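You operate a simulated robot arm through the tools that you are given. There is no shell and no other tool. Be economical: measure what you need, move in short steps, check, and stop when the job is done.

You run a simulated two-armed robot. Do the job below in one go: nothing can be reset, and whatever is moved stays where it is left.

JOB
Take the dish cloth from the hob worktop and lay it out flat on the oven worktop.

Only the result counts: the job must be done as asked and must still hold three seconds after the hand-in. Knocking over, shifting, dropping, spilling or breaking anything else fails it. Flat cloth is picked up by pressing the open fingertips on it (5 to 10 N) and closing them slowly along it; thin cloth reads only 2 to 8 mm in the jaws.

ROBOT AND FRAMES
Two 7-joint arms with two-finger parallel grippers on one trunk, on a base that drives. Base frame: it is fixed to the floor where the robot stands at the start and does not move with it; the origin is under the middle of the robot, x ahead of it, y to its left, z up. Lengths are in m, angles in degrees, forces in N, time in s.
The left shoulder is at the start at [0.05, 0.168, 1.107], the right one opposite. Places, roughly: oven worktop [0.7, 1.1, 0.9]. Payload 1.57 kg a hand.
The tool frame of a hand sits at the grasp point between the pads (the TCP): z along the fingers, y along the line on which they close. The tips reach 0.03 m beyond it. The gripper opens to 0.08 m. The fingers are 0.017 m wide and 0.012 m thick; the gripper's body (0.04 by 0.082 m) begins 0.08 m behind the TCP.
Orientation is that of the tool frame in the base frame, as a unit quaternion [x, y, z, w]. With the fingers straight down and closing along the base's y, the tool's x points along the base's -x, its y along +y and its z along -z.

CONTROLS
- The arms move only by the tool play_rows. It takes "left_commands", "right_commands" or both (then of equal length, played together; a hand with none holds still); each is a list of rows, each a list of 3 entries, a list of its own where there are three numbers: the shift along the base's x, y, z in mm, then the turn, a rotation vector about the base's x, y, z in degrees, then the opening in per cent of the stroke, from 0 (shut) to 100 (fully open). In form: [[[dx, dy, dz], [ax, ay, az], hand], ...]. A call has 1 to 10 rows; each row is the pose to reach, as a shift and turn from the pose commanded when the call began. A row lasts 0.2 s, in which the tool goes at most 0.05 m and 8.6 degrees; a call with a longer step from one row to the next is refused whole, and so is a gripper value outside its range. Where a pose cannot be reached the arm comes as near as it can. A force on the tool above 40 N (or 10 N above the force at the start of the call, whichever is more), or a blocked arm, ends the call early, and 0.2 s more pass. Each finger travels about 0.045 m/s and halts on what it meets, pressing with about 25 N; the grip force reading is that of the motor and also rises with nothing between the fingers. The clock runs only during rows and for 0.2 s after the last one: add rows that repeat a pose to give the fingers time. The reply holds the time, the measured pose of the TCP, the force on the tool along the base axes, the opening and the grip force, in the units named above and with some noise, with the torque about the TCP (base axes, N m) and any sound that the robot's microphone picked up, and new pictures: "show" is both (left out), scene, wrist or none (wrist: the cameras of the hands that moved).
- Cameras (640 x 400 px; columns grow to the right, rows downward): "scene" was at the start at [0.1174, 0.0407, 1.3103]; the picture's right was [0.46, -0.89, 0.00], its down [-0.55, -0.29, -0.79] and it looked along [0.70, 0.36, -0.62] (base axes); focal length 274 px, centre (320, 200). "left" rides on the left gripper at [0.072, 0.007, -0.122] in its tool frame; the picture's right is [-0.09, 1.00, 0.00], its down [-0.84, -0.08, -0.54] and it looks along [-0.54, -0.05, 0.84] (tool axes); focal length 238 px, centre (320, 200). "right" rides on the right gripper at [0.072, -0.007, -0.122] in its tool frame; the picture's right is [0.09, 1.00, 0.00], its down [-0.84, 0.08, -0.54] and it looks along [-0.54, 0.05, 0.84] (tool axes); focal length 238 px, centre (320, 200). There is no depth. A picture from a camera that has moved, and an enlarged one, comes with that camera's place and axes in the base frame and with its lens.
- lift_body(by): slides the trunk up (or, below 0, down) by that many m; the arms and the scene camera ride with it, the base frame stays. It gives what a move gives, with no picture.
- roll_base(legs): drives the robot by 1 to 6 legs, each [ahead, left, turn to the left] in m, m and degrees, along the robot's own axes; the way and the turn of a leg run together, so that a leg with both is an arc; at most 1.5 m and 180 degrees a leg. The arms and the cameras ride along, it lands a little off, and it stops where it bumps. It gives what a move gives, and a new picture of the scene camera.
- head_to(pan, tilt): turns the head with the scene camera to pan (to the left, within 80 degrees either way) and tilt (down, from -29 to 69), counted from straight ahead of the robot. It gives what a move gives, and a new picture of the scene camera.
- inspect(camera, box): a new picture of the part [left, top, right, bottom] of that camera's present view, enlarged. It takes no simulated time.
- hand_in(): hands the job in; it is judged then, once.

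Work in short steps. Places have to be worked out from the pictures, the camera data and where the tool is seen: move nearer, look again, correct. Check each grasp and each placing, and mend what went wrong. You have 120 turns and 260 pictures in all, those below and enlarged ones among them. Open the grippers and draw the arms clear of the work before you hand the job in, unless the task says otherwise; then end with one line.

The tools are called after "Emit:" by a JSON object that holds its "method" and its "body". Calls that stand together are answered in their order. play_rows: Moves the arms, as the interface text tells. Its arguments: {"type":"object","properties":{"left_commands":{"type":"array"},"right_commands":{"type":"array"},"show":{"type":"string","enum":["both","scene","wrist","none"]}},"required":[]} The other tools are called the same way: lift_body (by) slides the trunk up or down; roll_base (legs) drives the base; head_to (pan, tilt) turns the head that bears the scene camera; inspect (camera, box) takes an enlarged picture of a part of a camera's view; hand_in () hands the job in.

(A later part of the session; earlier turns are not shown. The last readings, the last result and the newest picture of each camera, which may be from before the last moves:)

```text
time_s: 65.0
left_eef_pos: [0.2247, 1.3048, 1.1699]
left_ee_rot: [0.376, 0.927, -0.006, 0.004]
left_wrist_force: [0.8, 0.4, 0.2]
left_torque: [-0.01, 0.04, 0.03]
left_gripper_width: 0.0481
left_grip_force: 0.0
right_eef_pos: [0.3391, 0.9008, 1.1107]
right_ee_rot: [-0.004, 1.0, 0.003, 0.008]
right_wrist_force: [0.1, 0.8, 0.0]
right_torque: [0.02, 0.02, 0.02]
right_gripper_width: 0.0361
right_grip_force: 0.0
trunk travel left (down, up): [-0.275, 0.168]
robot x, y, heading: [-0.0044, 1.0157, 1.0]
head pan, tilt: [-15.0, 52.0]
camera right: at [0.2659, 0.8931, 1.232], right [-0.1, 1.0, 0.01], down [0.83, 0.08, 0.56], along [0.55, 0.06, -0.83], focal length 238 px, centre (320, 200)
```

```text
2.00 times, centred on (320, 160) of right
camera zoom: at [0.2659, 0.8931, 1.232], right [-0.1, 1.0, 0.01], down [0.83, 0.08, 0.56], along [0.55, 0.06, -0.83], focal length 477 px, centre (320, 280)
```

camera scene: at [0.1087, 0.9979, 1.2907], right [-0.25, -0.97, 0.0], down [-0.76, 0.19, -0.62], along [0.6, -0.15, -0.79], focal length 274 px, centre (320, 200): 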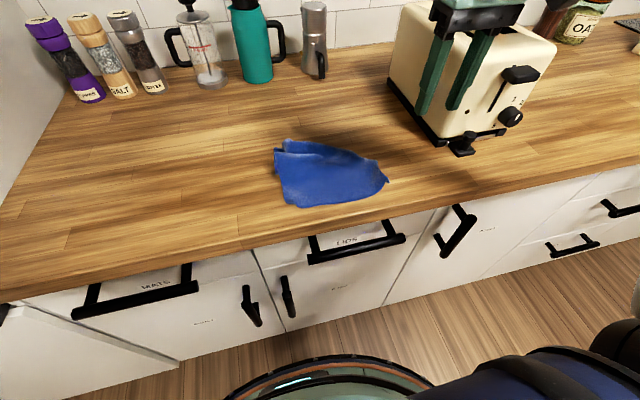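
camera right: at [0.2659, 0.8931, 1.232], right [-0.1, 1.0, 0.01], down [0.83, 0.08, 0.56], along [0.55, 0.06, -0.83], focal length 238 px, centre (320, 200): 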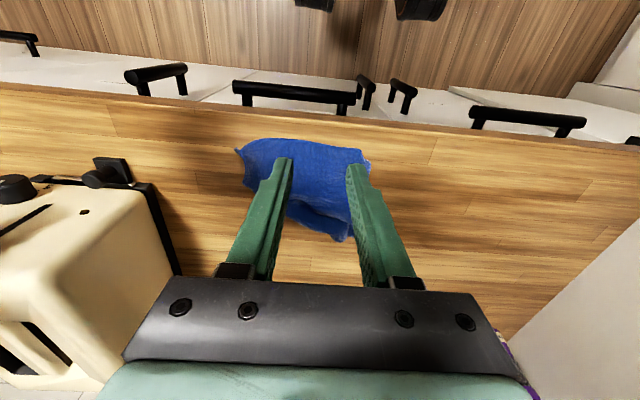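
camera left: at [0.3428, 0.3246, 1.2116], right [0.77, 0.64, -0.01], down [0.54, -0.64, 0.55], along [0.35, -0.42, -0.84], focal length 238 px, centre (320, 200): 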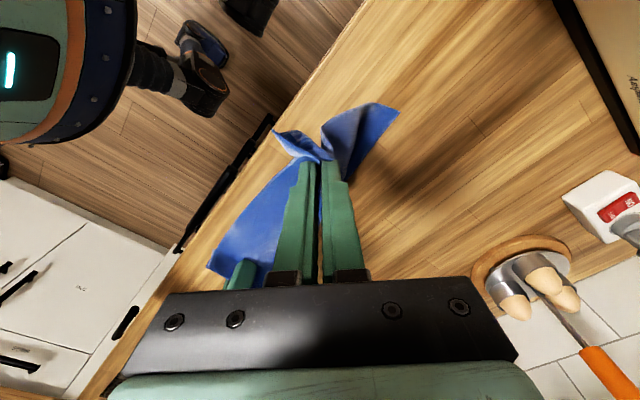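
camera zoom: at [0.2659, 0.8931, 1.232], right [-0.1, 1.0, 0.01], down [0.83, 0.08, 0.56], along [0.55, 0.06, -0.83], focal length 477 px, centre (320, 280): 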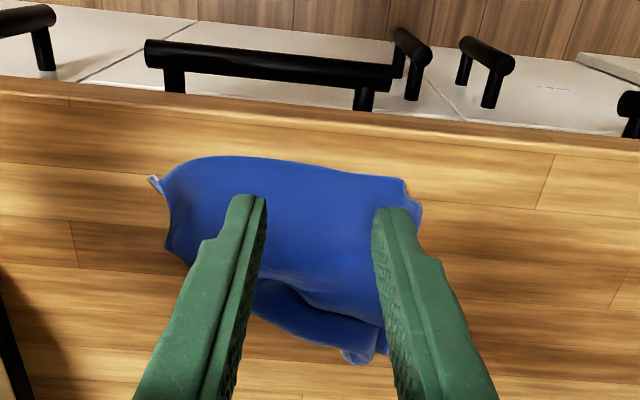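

Interpretation: the cloth is folded along the diagonal from its right tip (0.41,0.80) to the back-left bunch (0.57,0.96), with two coinciding corners at near-left (0.41,0.98). I'll pinch the top layer's corner there with the right hand and flip it over to the far right. First move above it.

Emit:
{"method": "play_rows", "body": {"right_commands": [[[15, 10, -28], [0, 0, 0], 60], [[32, 22, -56], [0, 0, 0], 60], [[50, 34, -84], [0, 0, 0], 60], [[68, 45, -112], [0, 0, 0], 60], [[85, 55, -138], [0, 0, 0], 60], [[85, 55, -138], [0, 0, 0], 60]], "show": "both"}}

```text
time_s: 66.4
left_eef_pos: [0.2236, 1.3057, 1.1706]
left_ee_rot: [0.375, 0.927, -0.006, 0.004]
left_wrist_force: [0.2, -0.7, 0.8]
left_torque: [-0.02, -0.03, -0.03]
left_gripper_width: 0.0483
left_grip_force: 0.0
right_eef_pos: [0.424, 0.9557, 0.972]
right_ee_rot: [-0.004, 1.0, 0.003, 0.008]
right_wrist_force: [-0.6, -0.2, -0.7]
right_torque: [0.04, -0.01, 0.01]
right_gripper_width: 0.0483
right_grip_force: 0.1
trunk travel left (down, up): [-0.275, 0.168]
robot x, y, heading: [-0.0062, 1.0182, 0.6]
head pan, tilt: [-15.0, 52.0]
camera scene: at [0.1086, 0.9978, 1.2907], right [-0.25, -0.97, 0.0], down [-0.76, 0.2, -0.62], along [0.6, -0.15, -0.79], focal length 274 px, centre (320, 200)
camera right: at [0.3521, 0.9482, 1.0925], right [-0.1, 1.0, 0.01], down [0.83, 0.08, 0.56], along [0.55, 0.06, -0.83], focal length 238 px, centre (320, 200)
```

scene: 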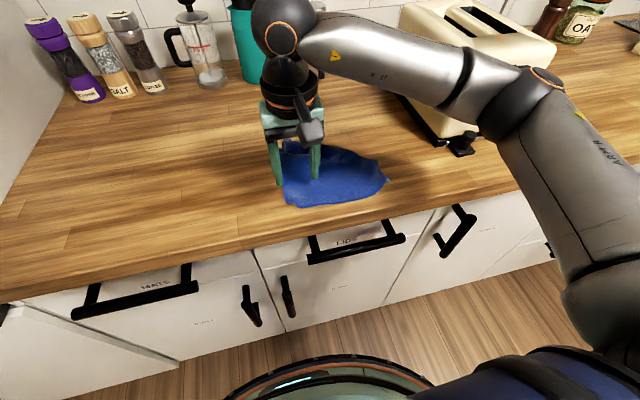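
right: 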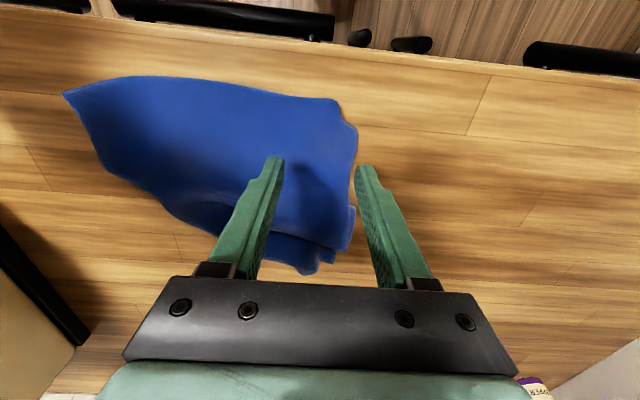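

Emit:
{"method": "inspect", "body": {"camera": "right", "box": [60, 60, 380, 280]}}

```text
1.82 times, centred on (220, 170) of right
camera zoom: at [0.3521, 0.9482, 1.0925], right [-0.1, 1.0, 0.01], down [0.83, 0.08, 0.56], along [0.55, 0.06, -0.83], focal length 433 px, centre (502, 254)
```

zoom: 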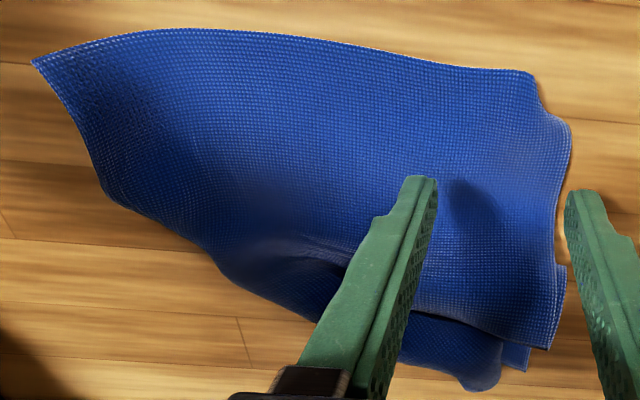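

The near edge A–B and most of the top sheet are clear; the rest (C–D part) is folded under with a roll sticking out at the back (≈(0.57,0.955)). I move the right hand farther out over it to look closely from above.

Emit:
{"method": "play_rows", "body": {"right_commands": [[[20, -3, 20], [0, 0, 0], 60], [[50, -3, 40], [0, 0, 0], 60], [[85, -3, 50], [0, 0, 0], 60], [[120, -3, 60], [0, 0, 0], 60], [[150, -3, 60], [0, 0, 0], 60], [[175, -3, 60], [0, 0, 0], 60], [[175, -3, 60], [0, 0, 0], 60]], "show": "both"}}

```text
time_s: 68.0
left_eef_pos: [0.2243, 1.3056, 1.1704]
left_ee_rot: [0.377, 0.926, -0.005, 0.004]
left_wrist_force: [-1.1, 0.3, 0.2]
left_torque: [0.01, 0.01, 0.0]
left_gripper_width: 0.048
left_grip_force: 0.1
right_eef_pos: [0.5909, 0.9492, 1.0292]
right_ee_rot: [-0.004, 1.0, 0.003, 0.009]
right_wrist_force: [-1.2, 0.2, -0.3]
right_torque: [0.02, 0.01, 0.03]
right_gripper_width: 0.0483
right_grip_force: 0.0
right hand out of reach, approached as far as the arm can: row 6, 7
trunk travel left (down, up): [-0.275, 0.168]
robot x, y, heading: [-0.0061, 1.0152, 0.9]
head pan, tilt: [-15.0, 52.0]
camera scene: at [0.1086, 0.998, 1.2907], right [-0.25, -0.97, 0.0], down [-0.76, 0.19, -0.62], along [0.6, -0.15, -0.79], focal length 274 px, centre (320, 200)
camera right: at [0.5194, 0.9409, 1.1503], right [-0.1, 0.99, 0.01], down [0.83, 0.08, 0.56], along [0.55, 0.06, -0.83], focal length 238 px, centre (320, 200)
```

scene: 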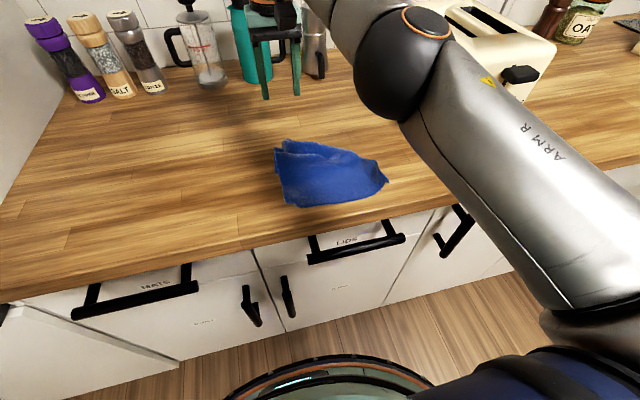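
right: 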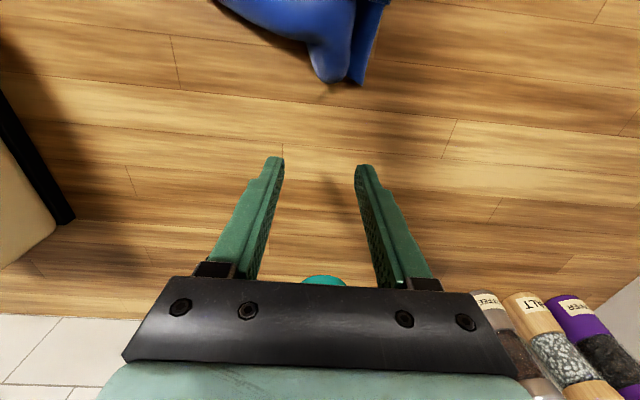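

The roll's tip is at ≈(0.545,0.955). I come back over it and lower for a close look.

Emit:
{"method": "play_rows", "body": {"right_commands": [[[-20, 0, -15], [0, 0, 0], 60], [[-35, 3, -35], [0, 0, 0], 60], [[-45, 3, -52], [0, 0, 0], 60], [[-45, 3, -52], [0, 0, 0], 60]], "show": "wrist"}}

Emit:
{"method": "inspect", "body": {"camera": "right", "box": [100, 0, 420, 200]}}

```text
time_s: 69.0
left_eef_pos: [0.2231, 1.3044, 1.1713]
left_ee_rot: [0.377, 0.926, -0.005, 0.003]
left_wrist_force: [0.0, 0.8, 0.1]
left_torque: [0.01, -0.01, -0.01]
left_gripper_width: 0.048
left_grip_force: 0.1
right_eef_pos: [0.5471, 0.9516, 0.977]
right_ee_rot: [-0.002, 1.0, 0.004, 0.007]
right_wrist_force: [0.4, 0.0, 0.5]
right_torque: [0.02, -0.01, -0.03]
right_gripper_width: 0.0479
right_grip_force: 0.0
trunk travel left (down, up): [-0.275, 0.168]
robot x, y, heading: [-0.0034, 1.0146, 0.8]
head pan, tilt: [-15.0, 52.0]
camera right: at [0.4746, 0.9434, 1.0978], right [-0.1, 1.0, 0.01], down [0.83, 0.08, 0.55], along [0.55, 0.06, -0.83], focal length 238 px, centre (320, 200)
```

right: 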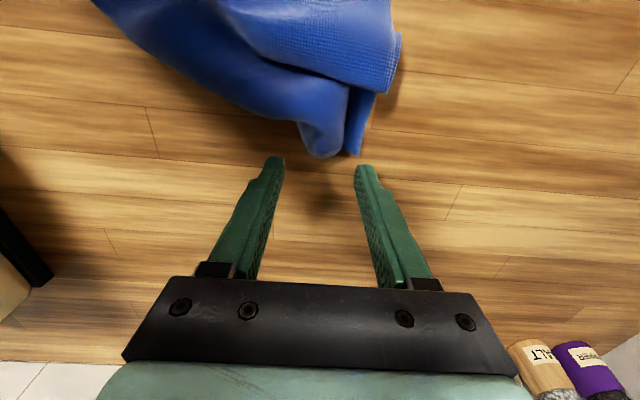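

```text
2.00 times, centred on (260, 100) of right
camera zoom: at [0.4746, 0.9434, 1.0978], right [-0.1, 1.0, 0.01], down [0.83, 0.08, 0.55], along [0.55, 0.06, -0.83], focal length 477 px, centre (440, 400)
```

zoom: 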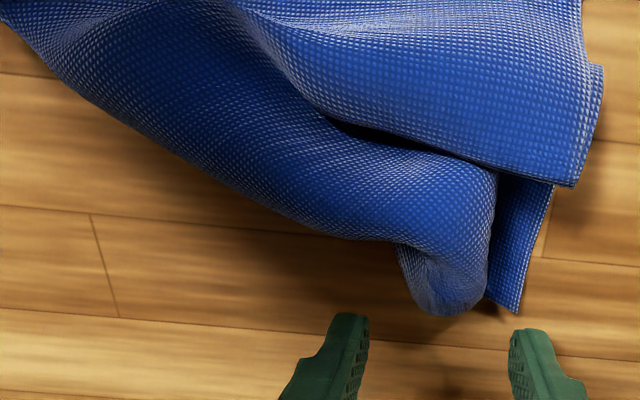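

The roll end and a bottom-layer corner stick out together at ≈(0.55,0.945–0.985), under the top flap whose corner is at (0.50,0.995). I straddle that roll with the fingers and close on it.

Emit:
{"method": "play_rows", "body": {"right_commands": [[[0, 9, 0], [0, 0, 0], 78], [[0, 9, -10], [0, 0, 0], 78], [[-8, 9, -22], [0, 0, 0], 78], [[-14, 9, -31], [0, 0, 0], 78], [[-14, 9, -31], [0, 0, 0], 60], [[-14, 9, -31], [0, 0, 0], 40], [[-14, 9, -31], [0, 0, 0], 20], [[-14, 9, -31], [0, 0, 0], 0], [[-14, 9, -31], [0, 0, 0], 0], [[-14, 9, -31], [0, 0, 0], 0]], "show": "wrist"}}

```text
time_s: 71.2
left_eef_pos: [0.224, 1.3055, 1.1712]
left_ee_rot: [0.377, 0.926, -0.005, 0.003]
left_wrist_force: [0.6, 0.0, 0.2]
left_torque: [0.02, -0.01, -0.01]
left_gripper_width: 0.0481
left_grip_force: 0.0
right_eef_pos: [0.536, 0.9607, 0.9457]
right_ee_rot: [-0.003, 1.0, 0.004, 0.008]
right_wrist_force: [0.5, 0.3, 3.1]
right_torque: [-0.01, 0.02, 0.01]
right_gripper_width: 0.003
right_grip_force: 25.1
trunk travel left (down, up): [-0.275, 0.168]
robot x, y, heading: [-0.0064, 1.0178, 0.8]
head pan, tilt: [-15.0, 52.0]
camera right: at [0.4622, 0.9527, 1.0675], right [-0.1, 1.0, 0.01], down [0.83, 0.08, 0.56], along [0.55, 0.06, -0.83], focal length 238 px, centre (320, 200)
```

right: 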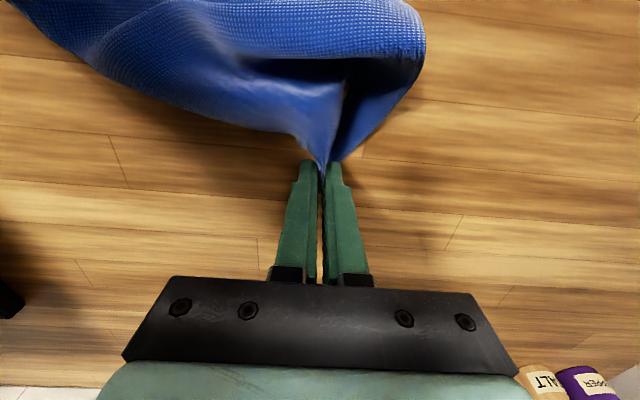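

Held (3 mm). I pull it away from the near edge, +x and slightly right, staying low, to draw the hidden layer out.

Emit:
{"method": "play_rows", "body": {"right_commands": [[[0, 0, 10], [0, 0, 0], 0], [[12, -8, 15], [0, 0, 0], 0], [[25, -16, 15], [0, 0, 0], 0], [[37, -24, 15], [0, 0, 0], 0], [[50, -34, 15], [0, 0, 0], 0], [[60, -44, 15], [0, 0, 0], 0], [[70, -54, 12], [0, 0, 0], 0], [[70, -54, 12], [0, 0, 0], 0]], "show": "both"}}

Emit:
{"method": "inspect", "body": {"camera": "scene", "box": [220, 90, 420, 215]}}

```text
time_s: 73.0
left_eef_pos: [0.2238, 1.3046, 1.1706]
left_ee_rot: [0.377, 0.926, -0.005, 0.003]
left_wrist_force: [0.7, -0.1, -0.3]
left_torque: [-0.02, 0.03, 0.01]
left_gripper_width: 0.0482
left_grip_force: 0.1
right_eef_pos: [0.6048, 0.9061, 0.9581]
right_ee_rot: [-0.004, 1.0, 0.003, 0.008]
right_wrist_force: [-0.6, 0.1, 1.1]
right_torque: [-0.03, -0.01, 0.01]
right_gripper_width: 0.0031
right_grip_force: 24.3
trunk travel left (down, up): [-0.275, 0.168]
robot x, y, heading: [-0.0057, 1.0147, 0.9]
head pan, tilt: [-15.0, 52.0]
camera scene: at [0.1087, 0.9978, 1.2907], right [-0.25, -0.97, 0.0], down [-0.76, 0.2, -0.62], along [0.6, -0.15, -0.79], focal length 274 px, centre (320, 200)
camera right: at [0.5307, 0.8982, 1.0787], right [-0.1, 1.0, 0.01], down [0.83, 0.08, 0.56], along [0.55, 0.06, -0.83], focal length 238 px, centre (320, 200)
```

scene: 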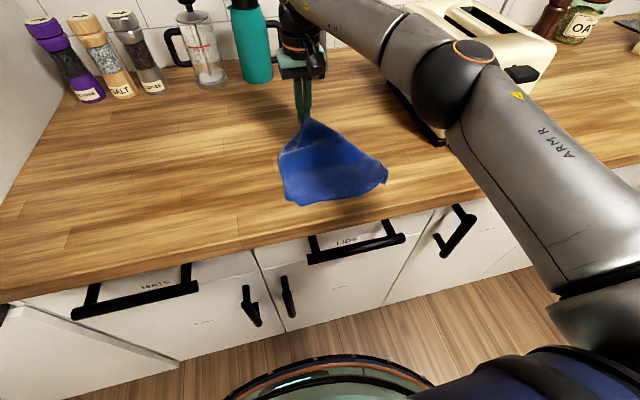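
right: 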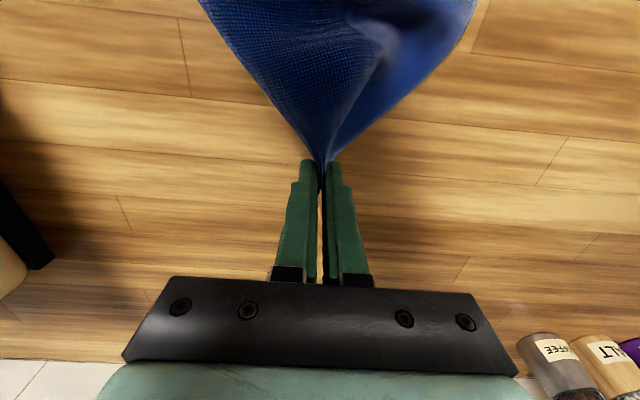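

```text
3.20 times, centred on (320, 152) of scene
camera zoom: at [0.1087, 0.9978, 1.2907], right [-0.25, -0.97, 0.0], down [-0.76, 0.2, -0.62], along [0.6, -0.15, -0.79], focal length 877 px, centre (320, 352)
```

zoom: 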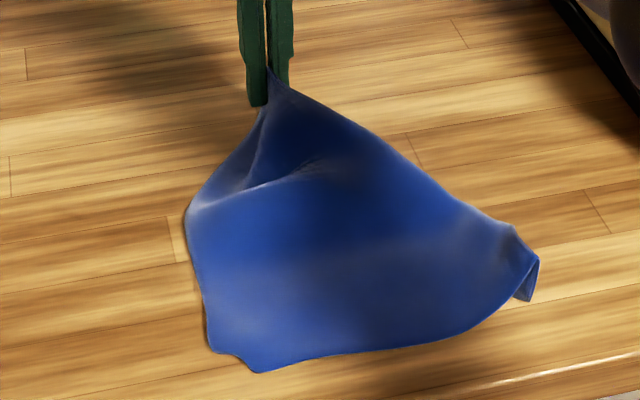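

Much more of the cloth is opened now. No tension yet, so I pull a bit further and then set it down and release.

Emit:
{"method": "play_rows", "body": {"right_commands": [[[8, -6, 0], [0, 0, 0], 0], [[16, -14, 0], [0, 0, 0], 0], [[24, -22, 0], [0, 0, 0], 0], [[32, -30, -5], [0, 0, 0], 0], [[32, -30, -13], [0, 0, 0], 0], [[32, -30, -13], [0, 0, 0], 0]], "show": "none"}}

Emit:
{"method": "inspect", "body": {"camera": "scene", "box": [220, 90, 420, 215]}}

```text
time_s: 74.4
left_eef_pos: [0.2238, 1.3064, 1.17]
left_ee_rot: [0.376, 0.927, -0.006, 0.004]
left_wrist_force: [0.0, -0.3, -0.7]
left_torque: [-0.03, 0.0, -0.01]
left_gripper_width: 0.048
left_grip_force: 0.0
right_eef_pos: [0.6224, 0.875, 0.9441]
right_ee_rot: [-0.004, 1.0, 0.004, 0.009]
right_wrist_force: [1.4, 0.0, 4.1]
right_torque: [-0.05, 0.02, 0.01]
right_gripper_width: 0.0031
right_grip_force: 24.4
right hand out of reach, approached as far as the arm can: row 3, 4, 5, 6
trunk travel left (down, up): [-0.275, 0.168]
robot x, y, heading: [-0.0068, 1.0143, 0.7]
head pan, tilt: [-15.0, 52.0]
```

```text
3.20 times, centred on (320, 152) of scene
camera zoom: at [0.1084, 0.998, 1.2909], right [-0.25, -0.97, 0.0], down [-0.76, 0.19, -0.62], along [0.6, -0.15, -0.79], focal length 877 px, centre (320, 352)
```

zoom: 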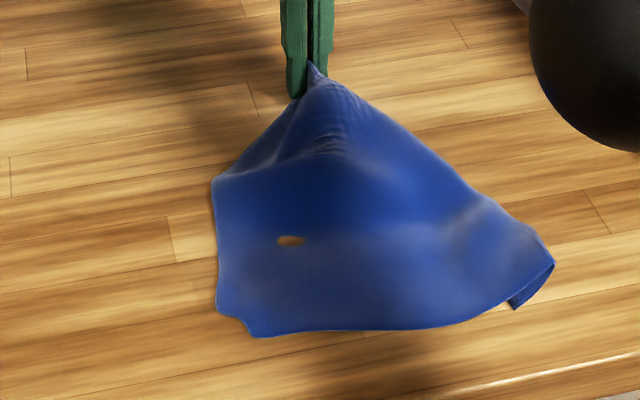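

The cloth is following now. I release, rise, and look at it.

Emit:
{"method": "play_rows", "body": {"right_commands": [[[0, 0, 0], [0, 0, 0], 15], [[0, 0, 0], [0, 0, 0], 35], [[0, 0, 0], [0, 0, 0], 50], [[0, 0, 20], [0, 0, 0], 50], [[0, 0, 50], [0, 0, 0], 50], [[-30, 0, 90], [0, 0, 0], 50], [[-60, 0, 120], [0, 0, 0], 50], [[-90, 0, 130], [0, 0, 0], 50]], "show": "wrist"}}

Emit:
{"method": "inspect", "body": {"camera": "scene", "box": [220, 90, 420, 215]}}

```text
time_s: 76.2
left_eef_pos: [0.223, 1.3049, 1.17]
left_ee_rot: [0.376, 0.927, -0.005, 0.004]
left_wrist_force: [0.6, 0.8, -0.8]
left_torque: [-0.03, 0.0, -0.01]
left_gripper_width: 0.048
left_grip_force: 0.0
right_eef_pos: [0.5298, 0.8738, 1.0731]
right_ee_rot: [-0.003, 1.0, 0.003, 0.008]
right_wrist_force: [-0.4, 0.0, -0.1]
right_torque: [0.02, 0.03, 0.03]
right_gripper_width: 0.04
right_grip_force: 0.0
right hand out of reach, approached as far as the arm can: row 5
trunk travel left (down, up): [-0.275, 0.168]
robot x, y, heading: [-0.0064, 1.0153, 0.6]
head pan, tilt: [-15.0, 52.0]
camera right: at [0.4576, 0.8661, 1.1952], right [-0.1, 1.0, 0.01], down [0.83, 0.08, 0.56], along [0.55, 0.06, -0.83], focal length 238 px, centre (320, 200)
```

right: 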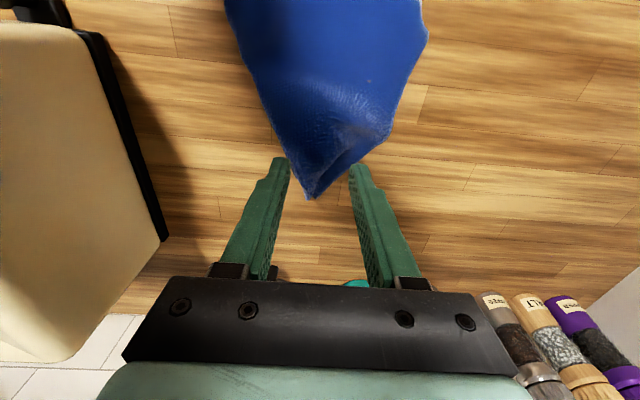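

```text
3.20 times, centred on (320, 152) of scene
camera zoom: at [0.1084, 0.9977, 1.2907], right [-0.25, -0.97, 0.0], down [-0.76, 0.2, -0.62], along [0.6, -0.15, -0.79], focal length 877 px, centre (320, 352)
```

zoom: 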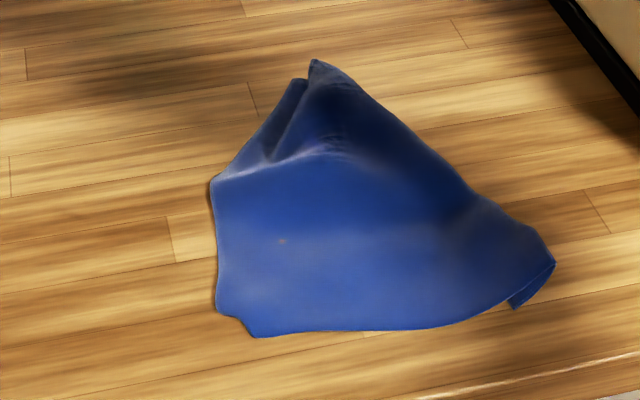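

I raise the right hand for a top view with its wrist camera.

Emit:
{"method": "play_rows", "body": {"right_commands": [[[0, 0, 30], [0, 0, 0], 70], [[0, 0, 60], [0, 0, 0], 100], [[0, 0, 90], [0, 0, 0], 100], [[0, 0, 110], [0, 0, 0], 100], [[0, 0, 110], [0, 0, 0], 100]], "show": "none"}}

Emit:
{"method": "inspect", "body": {"camera": "right", "box": [180, 0, 500, 200]}}

```text
time_s: 77.4
left_eef_pos: [0.2239, 1.3054, 1.1708]
left_ee_rot: [0.376, 0.927, -0.005, 0.003]
left_wrist_force: [0.1, 0.7, 0.2]
left_torque: [-0.01, -0.03, -0.01]
left_gripper_width: 0.048
left_grip_force: 0.2
right_eef_pos: [0.5298, 0.8726, 1.1841]
right_ee_rot: [-0.003, 1.0, 0.004, 0.008]
right_wrist_force: [0.7, -0.3, 0.0]
right_torque: [0.0, 0.0, 0.0]
right_gripper_width: 0.0802
right_grip_force: 0.1
trunk travel left (down, up): [-0.275, 0.168]
robot x, y, heading: [-0.0049, 1.0121, 0.7]
head pan, tilt: [-15.0, 52.0]
```

```text
2.00 times, centred on (340, 100) of right
camera zoom: at [0.4581, 0.8649, 1.3061], right [-0.1, 0.99, 0.01], down [0.83, 0.08, 0.56], along [0.55, 0.06, -0.83], focal length 477 px, centre (280, 400)
```

zoom: 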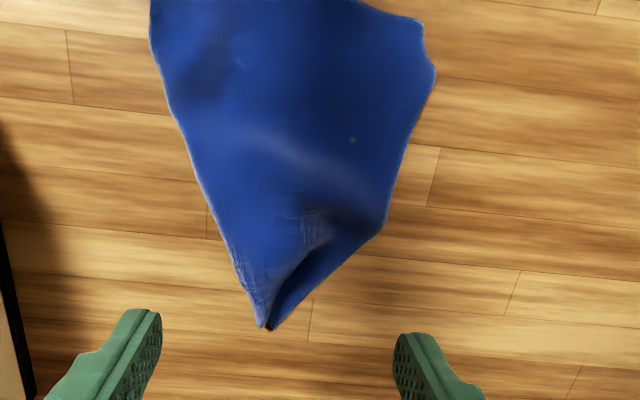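

Now it reads clearly: A (0.43,0.77) and D (0.64,0.87) are true corners at full length; the left (B–C) strip is folded under. I'll pinch near the left fold at ≈(0.48,0.93), lift so the flap hangs free, then lay it out to the left.

Emit:
{"method": "play_rows", "body": {"right_commands": [[[-8, 10, -30], [0, 0, 0], 90], [[-16, 20, -65], [0, 0, 0], 80], [[-24, 30, -100], [0, 0, 0], 70], [[-32, 40, -135], [0, 0, 0], 60], [[-40, 50, -170], [0, 0, 0], 60], [[-50, 57, -205], [0, 0, 0], 60], [[-50, 57, -225], [0, 0, 0], 60], [[-50, 57, -225], [0, 0, 0], 60]], "show": "both"}}

```text
time_s: 79.2
left_eef_pos: [0.225, 1.3053, 1.1705]
left_ee_rot: [0.377, 0.926, -0.005, 0.003]
left_wrist_force: [0.1, -1.1, -0.6]
left_torque: [0.03, 0.03, 0.02]
left_gripper_width: 0.0482
left_grip_force: 0.1
right_eef_pos: [0.4817, 0.9307, 0.959]
right_ee_rot: [-0.002, 1.0, 0.005, 0.009]
right_wrist_force: [0.2, 0.0, -0.6]
right_torque: [0.01, -0.01, -0.02]
right_gripper_width: 0.048
right_grip_force: 0.0
trunk travel left (down, up): [-0.275, 0.168]
robot x, y, heading: [-0.005, 1.0111, 0.9]
head pan, tilt: [-15.0, 52.0]
camera scene: at [0.1087, 0.9978, 1.2907], right [-0.25, -0.97, 0.0], down [-0.76, 0.2, -0.62], along [0.6, -0.15, -0.79], focal length 274 px, centre (320, 200)
camera right: at [0.4078, 0.922, 1.0795], right [-0.1, 1.0, 0.01], down [0.83, 0.08, 0.56], along [0.55, 0.06, -0.83], focal length 238 px, centre (320, 200)
```

scene: 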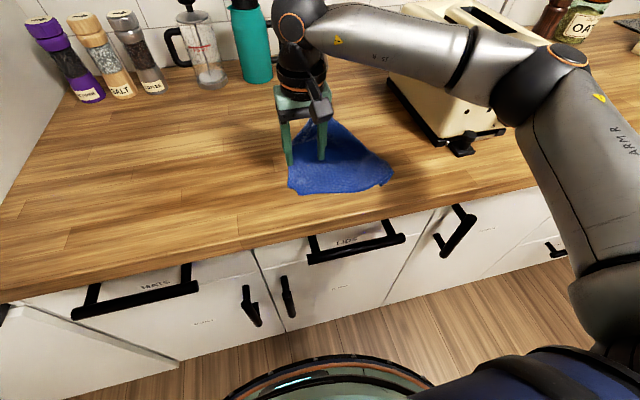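
right: 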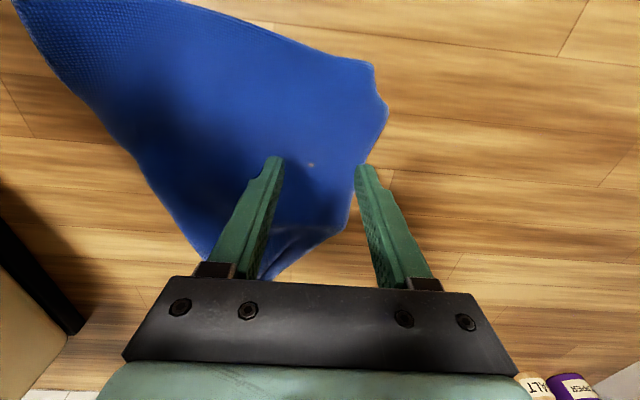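

The outer finger is just off the cloth; I shift 15 mm right and descend to contact.

Emit:
{"method": "play_rows", "body": {"right_commands": [[[-5, -15, -4], [0, 0, 0], 60], [[-5, -15, -9], [0, 0, 0], 60], [[-5, -15, -13], [0, 0, 0], 60], [[-5, -15, -15], [0, 0, 0], 60], [[-5, -15, -15], [0, 0, 0], 60]], "show": "none"}}

```text
time_s: 80.4
left_eef_pos: [0.2249, 1.3044, 1.1715]
left_ee_rot: [0.376, 0.926, -0.005, 0.004]
left_wrist_force: [0.1, 0.4, -0.1]
left_torque: [-0.01, 0.04, 0.01]
left_gripper_width: 0.0478
left_grip_force: 0.0
right_eef_pos: [0.4765, 0.9154, 0.944]
right_ee_rot: [-0.004, 1.0, 0.004, 0.008]
right_wrist_force: [0.6, -0.5, 0.3]
right_torque: [0.0, -0.01, 0.03]
right_gripper_width: 0.048
right_grip_force: 0.1
trunk travel left (down, up): [-0.275, 0.168]
robot x, y, heading: [-0.0047, 1.0127, 0.7]
head pan, tilt: [-15.0, 52.0]
```

Just above contact. Press 2.5 mm and close the first part slowly.

Emit:
{"method": "play_rows", "body": {"right_commands": [[[0, 0, -2], [0, 0, 0], 60], [[0, 0, -3], [0, 0, 0], 60], [[0, 0, -3], [0, 0, 0], 56], [[0, 0, -3], [0, 0, 0], 52], [[0, 0, -3], [0, 0, 0], 48], [[0, 0, -3], [0, 0, 0], 44]], "show": "wrist"}}

```text
time_s: 81.8
left_eef_pos: [0.2231, 1.3033, 1.1705]
left_ee_rot: [0.376, 0.926, -0.005, 0.003]
left_wrist_force: [-0.2, -0.5, 0.0]
left_torque: [-0.02, -0.02, 0.01]
left_gripper_width: 0.0478
left_grip_force: 0.0
right_eef_pos: [0.4763, 0.9173, 0.9407]
right_ee_rot: [-0.004, 1.0, 0.005, 0.008]
right_wrist_force: [0.4, 1.0, 7.6]
right_torque: [-0.07, 0.04, -0.05]
right_gripper_width: 0.0343
right_grip_force: 0.1
trunk travel left (down, up): [-0.275, 0.168]
robot x, y, heading: [-0.0004, 1.0168, 0.7]
head pan, tilt: [-15.0, 52.0]
camera right: at [0.4032, 0.9082, 1.0632], right [-0.1, 1.0, 0.01], down [0.83, 0.08, 0.56], along [0.55, 0.06, -0.83], focal length 238 px, centre (320, 200)
```

right: 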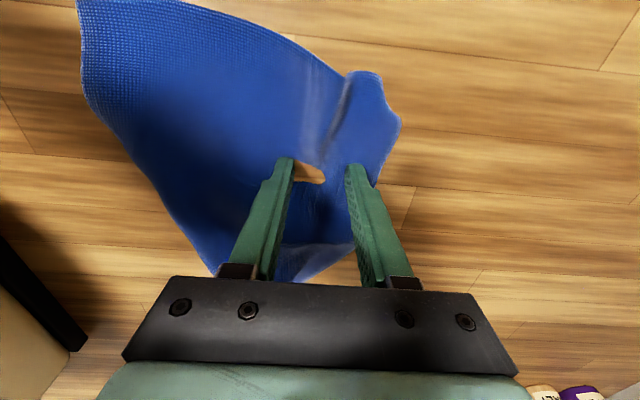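

7.6 N, fold forming. Continue closing fully.

Emit:
{"method": "play_rows", "body": {"right_commands": [[[0, 0, 0], [0, 0, 0], 40], [[0, 0, 0], [0, 0, 0], 35], [[0, 0, 0], [0, 0, 0], 30], [[0, 0, 0], [0, 0, 0], 25], [[0, 0, 0], [0, 0, 0], 20], [[0, 0, 0], [0, 0, 0], 15], [[0, 0, 0], [0, 0, 0], 10], [[0, 0, 0], [0, 0, 0], 5], [[0, 0, 0], [0, 0, 0], 0], [[0, 0, 0], [0, 0, 0], 0]], "show": "wrist"}}

```text
time_s: 84.0
left_eef_pos: [0.2233, 1.3043, 1.1716]
left_ee_rot: [0.376, 0.927, -0.005, 0.004]
left_wrist_force: [1.0, 0.2, 0.3]
left_torque: [0.02, 0.01, -0.01]
left_gripper_width: 0.0481
left_grip_force: 0.0
right_eef_pos: [0.4757, 0.9157, 0.9413]
right_ee_rot: [-0.004, 1.0, 0.004, 0.008]
right_wrist_force: [-0.7, -0.2, 10.5]
right_torque: [-0.01, -0.01, -0.02]
right_gripper_width: 0.0018
right_grip_force: 23.3
trunk travel left (down, up): [-0.275, 0.168]
robot x, y, heading: [-0.0024, 1.015, 0.9]
head pan, tilt: [-15.0, 52.0]
camera right: at [0.4029, 0.9082, 1.0632], right [-0.1, 1.0, 0.01], down [0.83, 0.08, 0.56], along [0.55, 0.06, -0.83], focal length 238 px, centre (320, 200)
```

right: 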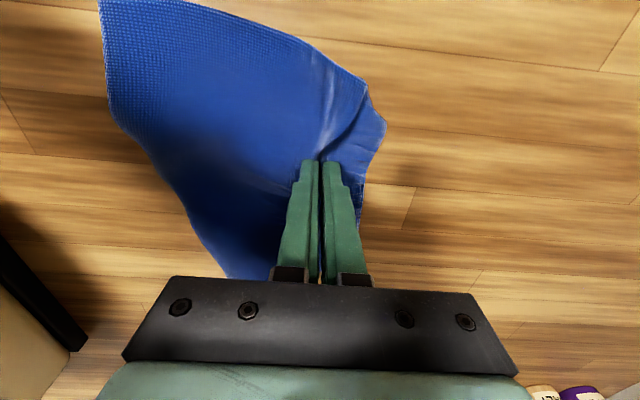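

Held (1.8 mm). I lift 13 cm and move slightly left, then look at how the flap hangs.

Emit:
{"method": "play_rows", "body": {"right_commands": [[[0, 0, 15], [0, 0, 0], 0], [[0, 5, 30], [0, 0, 0], 0], [[0, 12, 48], [0, 0, 0], 0], [[0, 20, 66], [0, 0, 0], 0], [[0, 28, 84], [0, 0, 0], 0], [[0, 36, 102], [0, 0, 0], 0], [[0, 44, 120], [0, 0, 0], 0], [[0, 50, 135], [0, 0, 0], 0], [[0, 50, 135], [0, 0, 0], 0]], "show": "wrist"}}

Emit:
{"method": "inspect", "body": {"camera": "scene", "box": [220, 80, 420, 205]}}

```text
time_s: 86.0
left_eef_pos: [0.2244, 1.306, 1.1707]
left_ee_rot: [0.376, 0.927, -0.005, 0.004]
left_wrist_force: [0.1, -0.1, 0.2]
left_torque: [0.0, -0.03, 0.02]
left_gripper_width: 0.0477
left_grip_force: 0.1
right_eef_pos: [0.4781, 0.9656, 1.0757]
right_ee_rot: [-0.004, 1.0, 0.005, 0.006]
right_wrist_force: [-0.2, 0.1, -0.5]
right_torque: [-0.02, 0.04, 0.0]
right_gripper_width: 0.0016
right_grip_force: 23.3
trunk travel left (down, up): [-0.275, 0.168]
robot x, y, heading: [-0.0055, 1.0141, 0.6]
head pan, tilt: [-15.0, 52.0]
camera right: at [0.4049, 0.9574, 1.198], right [-0.1, 1.0, 0.01], down [0.83, 0.08, 0.56], along [0.55, 0.06, -0.83], focal length 238 px, centre (320, 200)
```

right: 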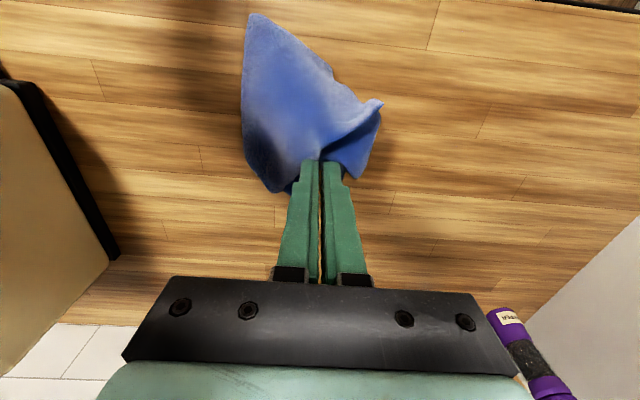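

```text
3.20 times, centred on (320, 142) of scene
camera zoom: at [0.1087, 0.9978, 1.2907], right [-0.25, -0.97, 0.0], down [-0.76, 0.2, -0.62], along [0.6, -0.15, -0.79], focal length 877 px, centre (320, 384)
```

zoom: 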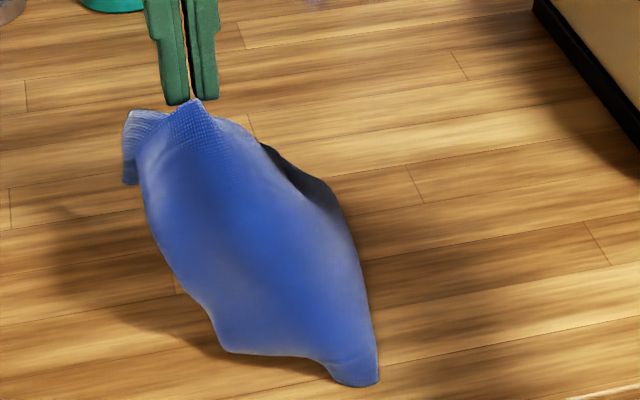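

Most of the cloth is lifted. I lay it back down moving away (+x, +y) from the part lying on the table so it stretches out.

Emit:
{"method": "play_rows", "body": {"right_commands": [[[6, 8, -15], [0, 0, 0], 0], [[14, 18, -30], [0, 0, 0], 0], [[24, 28, -45], [0, 0, 0], 0], [[34, 38, -60], [0, 0, 0], 0], [[44, 46, -75], [0, 0, 0], 0], [[54, 52, -90], [0, 0, 0], 0], [[64, 58, -105], [0, 0, 0], 0], [[74, 62, -120], [0, 0, 0], 0], [[80, 66, -130], [0, 0, 0], 0], [[80, 66, -130], [0, 0, 0], 0]], "show": "wrist"}}

Emit:
{"method": "inspect", "body": {"camera": "scene", "box": [200, 80, 400, 205]}}

```text
time_s: 88.2
left_eef_pos: [0.225, 1.3054, 1.1716]
left_ee_rot: [0.376, 0.927, -0.005, 0.004]
left_wrist_force: [0.5, -0.9, 0.0]
left_torque: [-0.01, 0.03, -0.01]
left_gripper_width: 0.0479
left_grip_force: 0.1
right_eef_pos: [0.5561, 1.0318, 0.9467]
right_ee_rot: [-0.003, 1.0, 0.004, 0.008]
right_wrist_force: [-0.1, 0.2, 0.9]
right_torque: [-0.02, 0.01, 0.01]
right_gripper_width: 0.0016
right_grip_force: 23.3
trunk travel left (down, up): [-0.275, 0.168]
robot x, y, heading: [-0.0067, 1.0191, 1.0]
head pan, tilt: [-15.0, 52.0]
camera right: at [0.4838, 1.0236, 1.0681], right [-0.1, 0.99, 0.01], down [0.83, 0.08, 0.56], along [0.55, 0.06, -0.83], focal length 238 px, centre (320, 200)
```

right: 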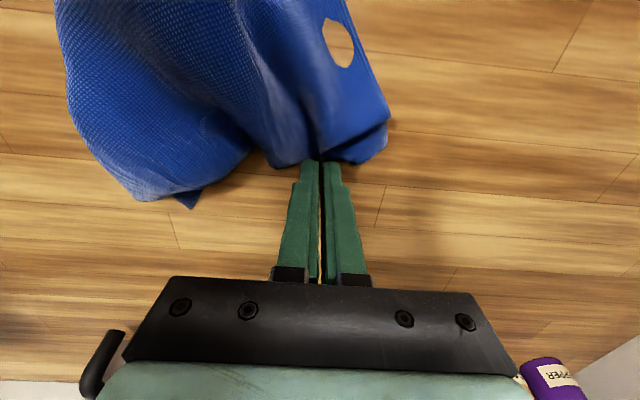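

```text
3.20 times, centred on (300, 142) of scene
camera zoom: at [0.1085, 0.9977, 1.2907], right [-0.25, -0.97, 0.0], down [-0.76, 0.2, -0.62], along [0.6, -0.15, -0.79], focal length 877 px, centre (384, 384)
```

zoom: 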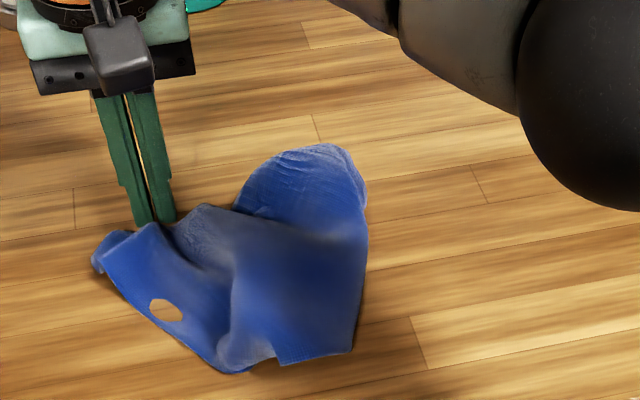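

I release here and get a clean top view to identify corners.

Emit:
{"method": "play_rows", "body": {"right_commands": [[[0, 0, -3], [0, 0, 0], 15], [[0, 0, -3], [0, 0, 0], 35], [[0, 0, 0], [0, 0, 0], 60], [[0, 0, 30], [0, 0, 0], 100], [[0, 0, 70], [0, 0, 0], 100], [[0, -20, 110], [0, 0, 0], 100], [[0, -40, 150], [0, 0, 0], 100], [[0, -60, 190], [0, 0, 0], 100], [[0, -80, 220], [0, 0, 0], 100], [[0, -80, 220], [0, 0, 0], 100]], "show": "wrist"}}

Emit:
{"method": "inspect", "body": {"camera": "right", "box": [180, 0, 500, 200]}}

Emit:
{"method": "inspect", "body": {"camera": "scene", "box": [200, 80, 400, 205]}}

```text
time_s: 90.4
left_eef_pos: [0.2236, 1.3046, 1.1704]
left_ee_rot: [0.376, 0.926, -0.005, 0.003]
left_wrist_force: [-0.3, 0.5, 0.5]
left_torque: [-0.01, 0.0, 0.0]
left_gripper_width: 0.048
left_grip_force: 0.1
right_eef_pos: [0.5429, 0.953, 1.1568]
right_ee_rot: [-0.003, 1.0, 0.004, 0.008]
right_wrist_force: [0.3, -0.5, 0.2]
right_torque: [-0.02, -0.02, -0.01]
right_gripper_width: 0.08
right_grip_force: 0.0
right hand out of reach, approached as far as the arm can: row 8, 9, 10
trunk travel left (down, up): [-0.275, 0.168]
robot x, y, heading: [-0.0066, 1.0134, 0.8]
head pan, tilt: [-15.0, 52.0]
camera right: at [0.4698, 0.9444, 1.2779], right [-0.1, 0.99, 0.01], down [0.83, 0.08, 0.56], along [0.55, 0.06, -0.83], focal length 238 px, centre (320, 200)
```

right: 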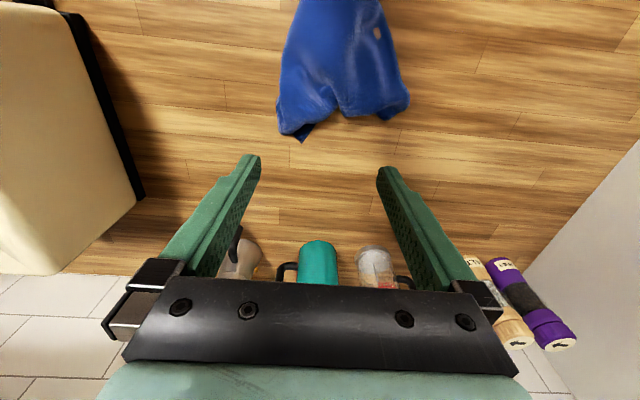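

```text
2.00 times, centred on (340, 100) of right
camera zoom: at [0.4698, 0.9444, 1.2779], right [-0.1, 0.99, 0.01], down [0.83, 0.08, 0.56], along [0.55, 0.06, -0.83], focal length 477 px, centre (280, 400)
```

zoom: 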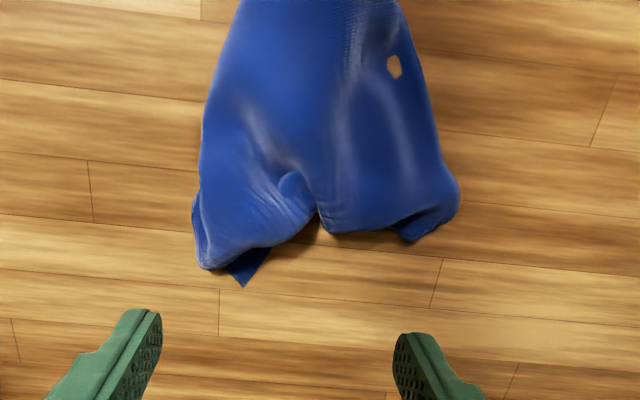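

```text
3.20 times, centred on (300, 142) of scene
camera zoom: at [0.1086, 0.9977, 1.2907], right [-0.25, -0.97, 0.0], down [-0.76, 0.2, -0.62], along [0.6, -0.15, -0.79], focal length 877 px, centre (384, 384)
```

zoom: 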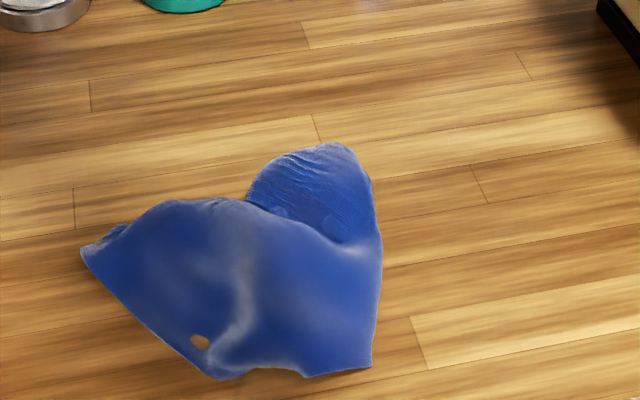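

The cloth is gathered, with its right edge (A–D) straight at y≈0.93 and the other side's tip at (0.545,1.08). I'll anchor the right edge with the right hand and pull the left tip out with the left hand. First shift the base right 8.5 cm and bring the left hand over.

Emit:
{"method": "roll_base", "body": {"legs": [[0, -0.085, 0]]}}

Emit:
{"method": "play_rows", "body": {"left_commands": [[[28, -12, -10], [0, 0, 0], 60], [[56, -24, -25], [0, 0, 0], 60], [[84, -36, -40], [0, 0, 0], 60], [[112, -48, -55], [0, 0, 0], 60], [[140, -60, -70], [0, 0, 0], 60], [[168, -72, -85], [0, 0, 0], 60], [[196, -84, -100], [0, 0, 0], 60], [[224, -96, -115], [0, 0, 0], 60], [[252, -108, -130], [0, 0, 0], 60], [[280, -120, -145], [0, 0, 0], 60]], "show": "both"}}

```text
time_s: 91.4
left_eef_pos: [0.2265, 1.2193, 1.1704]
left_ee_rot: [0.377, 0.926, -0.005, 0.004]
left_wrist_force: [-0.1, -1.0, -0.1]
left_torque: [0.0, 0.03, 0.0]
left_gripper_width: 0.0482
left_grip_force: 0.1
right_eef_pos: [0.5434, 0.8663, 1.1557]
right_ee_rot: [-0.002, 1.0, 0.004, 0.009]
right_wrist_force: [-0.3, -0.5, -0.2]
right_torque: [-0.01, 0.01, -0.01]
right_gripper_width: 0.0801
right_grip_force: 0.0
trunk travel left (down, up): [-0.275, 0.168]
robot x, y, heading: [-0.0027, 0.9295, 0.5]
head pan, tilt: [-15.0, 52.0]
camera scene: at [0.1095, 0.9129, 1.2907], right [-0.25, -0.97, 0.0], down [-0.76, 0.2, -0.62], along [0.6, -0.15, -0.79], focal length 274 px, centre (320, 200)
```

scene: 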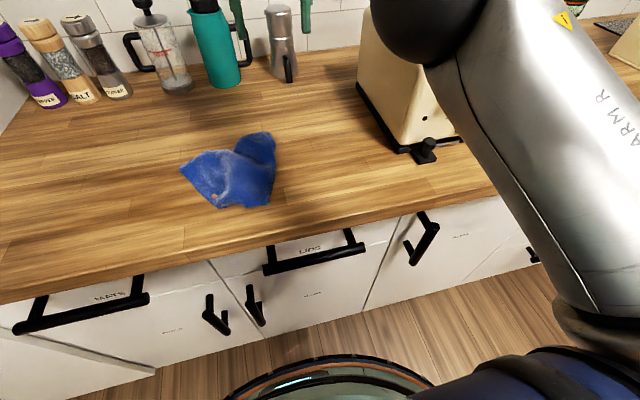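

```text
time_s: 93.6
left_eef_pos: [0.4711, 1.098, 1.0265]
left_ee_rot: [0.375, 0.927, -0.004, 0.004]
left_wrist_force: [0.6, -0.5, -0.1]
left_torque: [-0.03, 0.02, 0.01]
left_gripper_width: 0.0477
left_grip_force: 0.1
left hand out of reach, approached as far as the arm can: row 9, 10
right_eef_pos: [0.5437, 0.8669, 1.1562]
right_ee_rot: [-0.002, 1.0, 0.004, 0.008]
right_wrist_force: [0.1, -0.9, 0.7]
right_torque: [-0.01, 0.0, -0.02]
right_gripper_width: 0.0803
right_grip_force: 0.1
trunk travel left (down, up): [-0.275, 0.168]
robot x, y, heading: [-0.0021, 0.9323, 0.6]
head pan, tilt: [-15.0, 52.0]
camera scene: at [0.1095, 0.9141, 1.2907], right [-0.25, -0.97, 0.0], down [-0.76, 0.2, -0.62], along [0.6, -0.15, -0.79], focal length 274 px, centre (320, 200)
camera left: at [0.4242, 1.1554, 1.1468], right [0.76, 0.65, -0.01], down [0.54, -0.63, 0.55], along [0.36, -0.42, -0.83], focal length 238 px, centre (320, 200)
```

scene: 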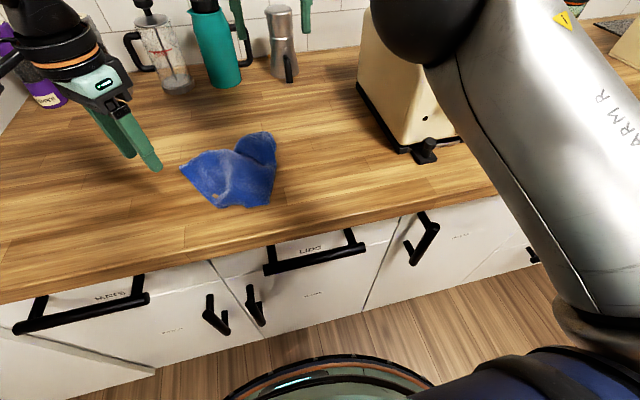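
left: 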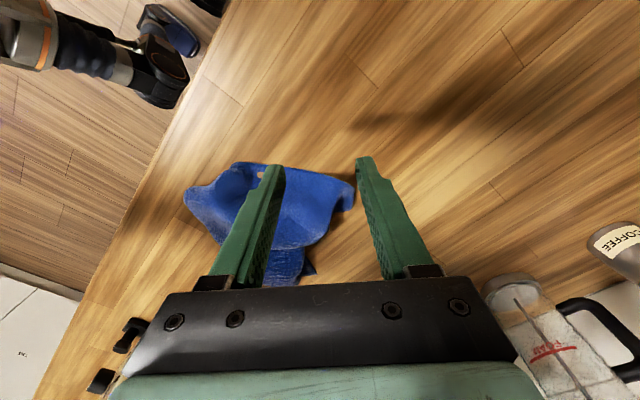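

The left arm's forward limit is x≈0.47 here. There's ~8 cm floor clearance ahead, so I drive 5.5 cm forward to gain reach.

Emit:
{"method": "roll_base", "body": {"legs": [[0.055, 0, 0]]}}

```text
time_s: 94.6
left_eef_pos: [0.5256, 1.1, 1.0256]
left_ee_rot: [0.376, 0.927, -0.005, 0.004]
left_wrist_force: [-0.2, 0.7, -0.6]
left_torque: [0.0, 0.01, 0.0]
left_gripper_width: 0.0481
left_grip_force: 0.1
right_eef_pos: [0.5996, 0.869, 1.1548]
right_ee_rot: [-0.002, 1.0, 0.005, 0.007]
right_wrist_force: [0.6, 0.3, -0.8]
right_torque: [0.02, 0.03, 0.02]
right_gripper_width: 0.0798
right_grip_force: 0.1
trunk travel left (down, up): [-0.275, 0.168]
robot x, y, heading: [0.0551, 0.9286, 0.6]
head pan, tilt: [-15.0, 52.0]
camera scene: at [0.1649, 0.9143, 1.2906], right [-0.25, -0.97, 0.0], down [-0.76, 0.2, -0.61], along [0.6, -0.15, -0.79], focal length 274 px, centre (320, 200)
```

scene: 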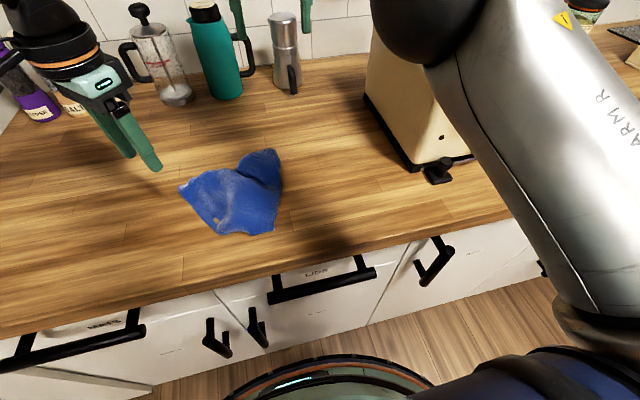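

Now I inspect the left tip and the back lobe in detail to judge which corners they are.

Emit:
{"method": "inspect", "body": {"camera": "left", "box": [140, 120, 380, 290]}}

Emit:
{"method": "inspect", "body": {"camera": "scene", "box": [160, 135, 300, 245]}}

```text
2.35 times, centred on (260, 205) of left
camera zoom: at [0.4792, 1.1558, 1.1468], right [0.76, 0.65, -0.01], down [0.54, -0.63, 0.55], along [0.35, -0.42, -0.83], focal length 561 px, centre (461, 188)
```

zoom: 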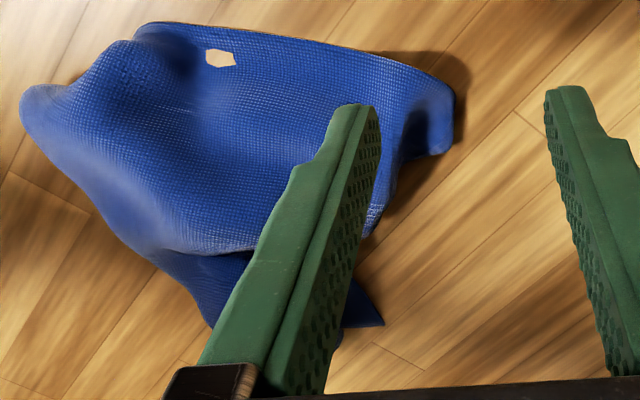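

```text
3.64 times, centred on (230, 190) of scene
camera zoom: at [0.1649, 0.9143, 1.2906], right [-0.25, -0.97, 0.0], down [-0.76, 0.2, -0.61], along [0.6, -0.15, -0.79], focal length 996 px, centre (647, 236)
```

zoom: 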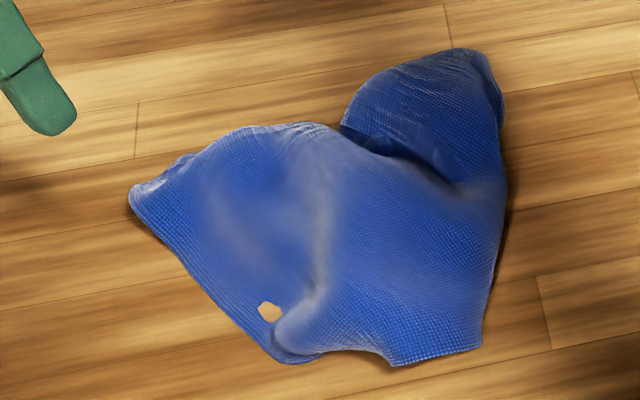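

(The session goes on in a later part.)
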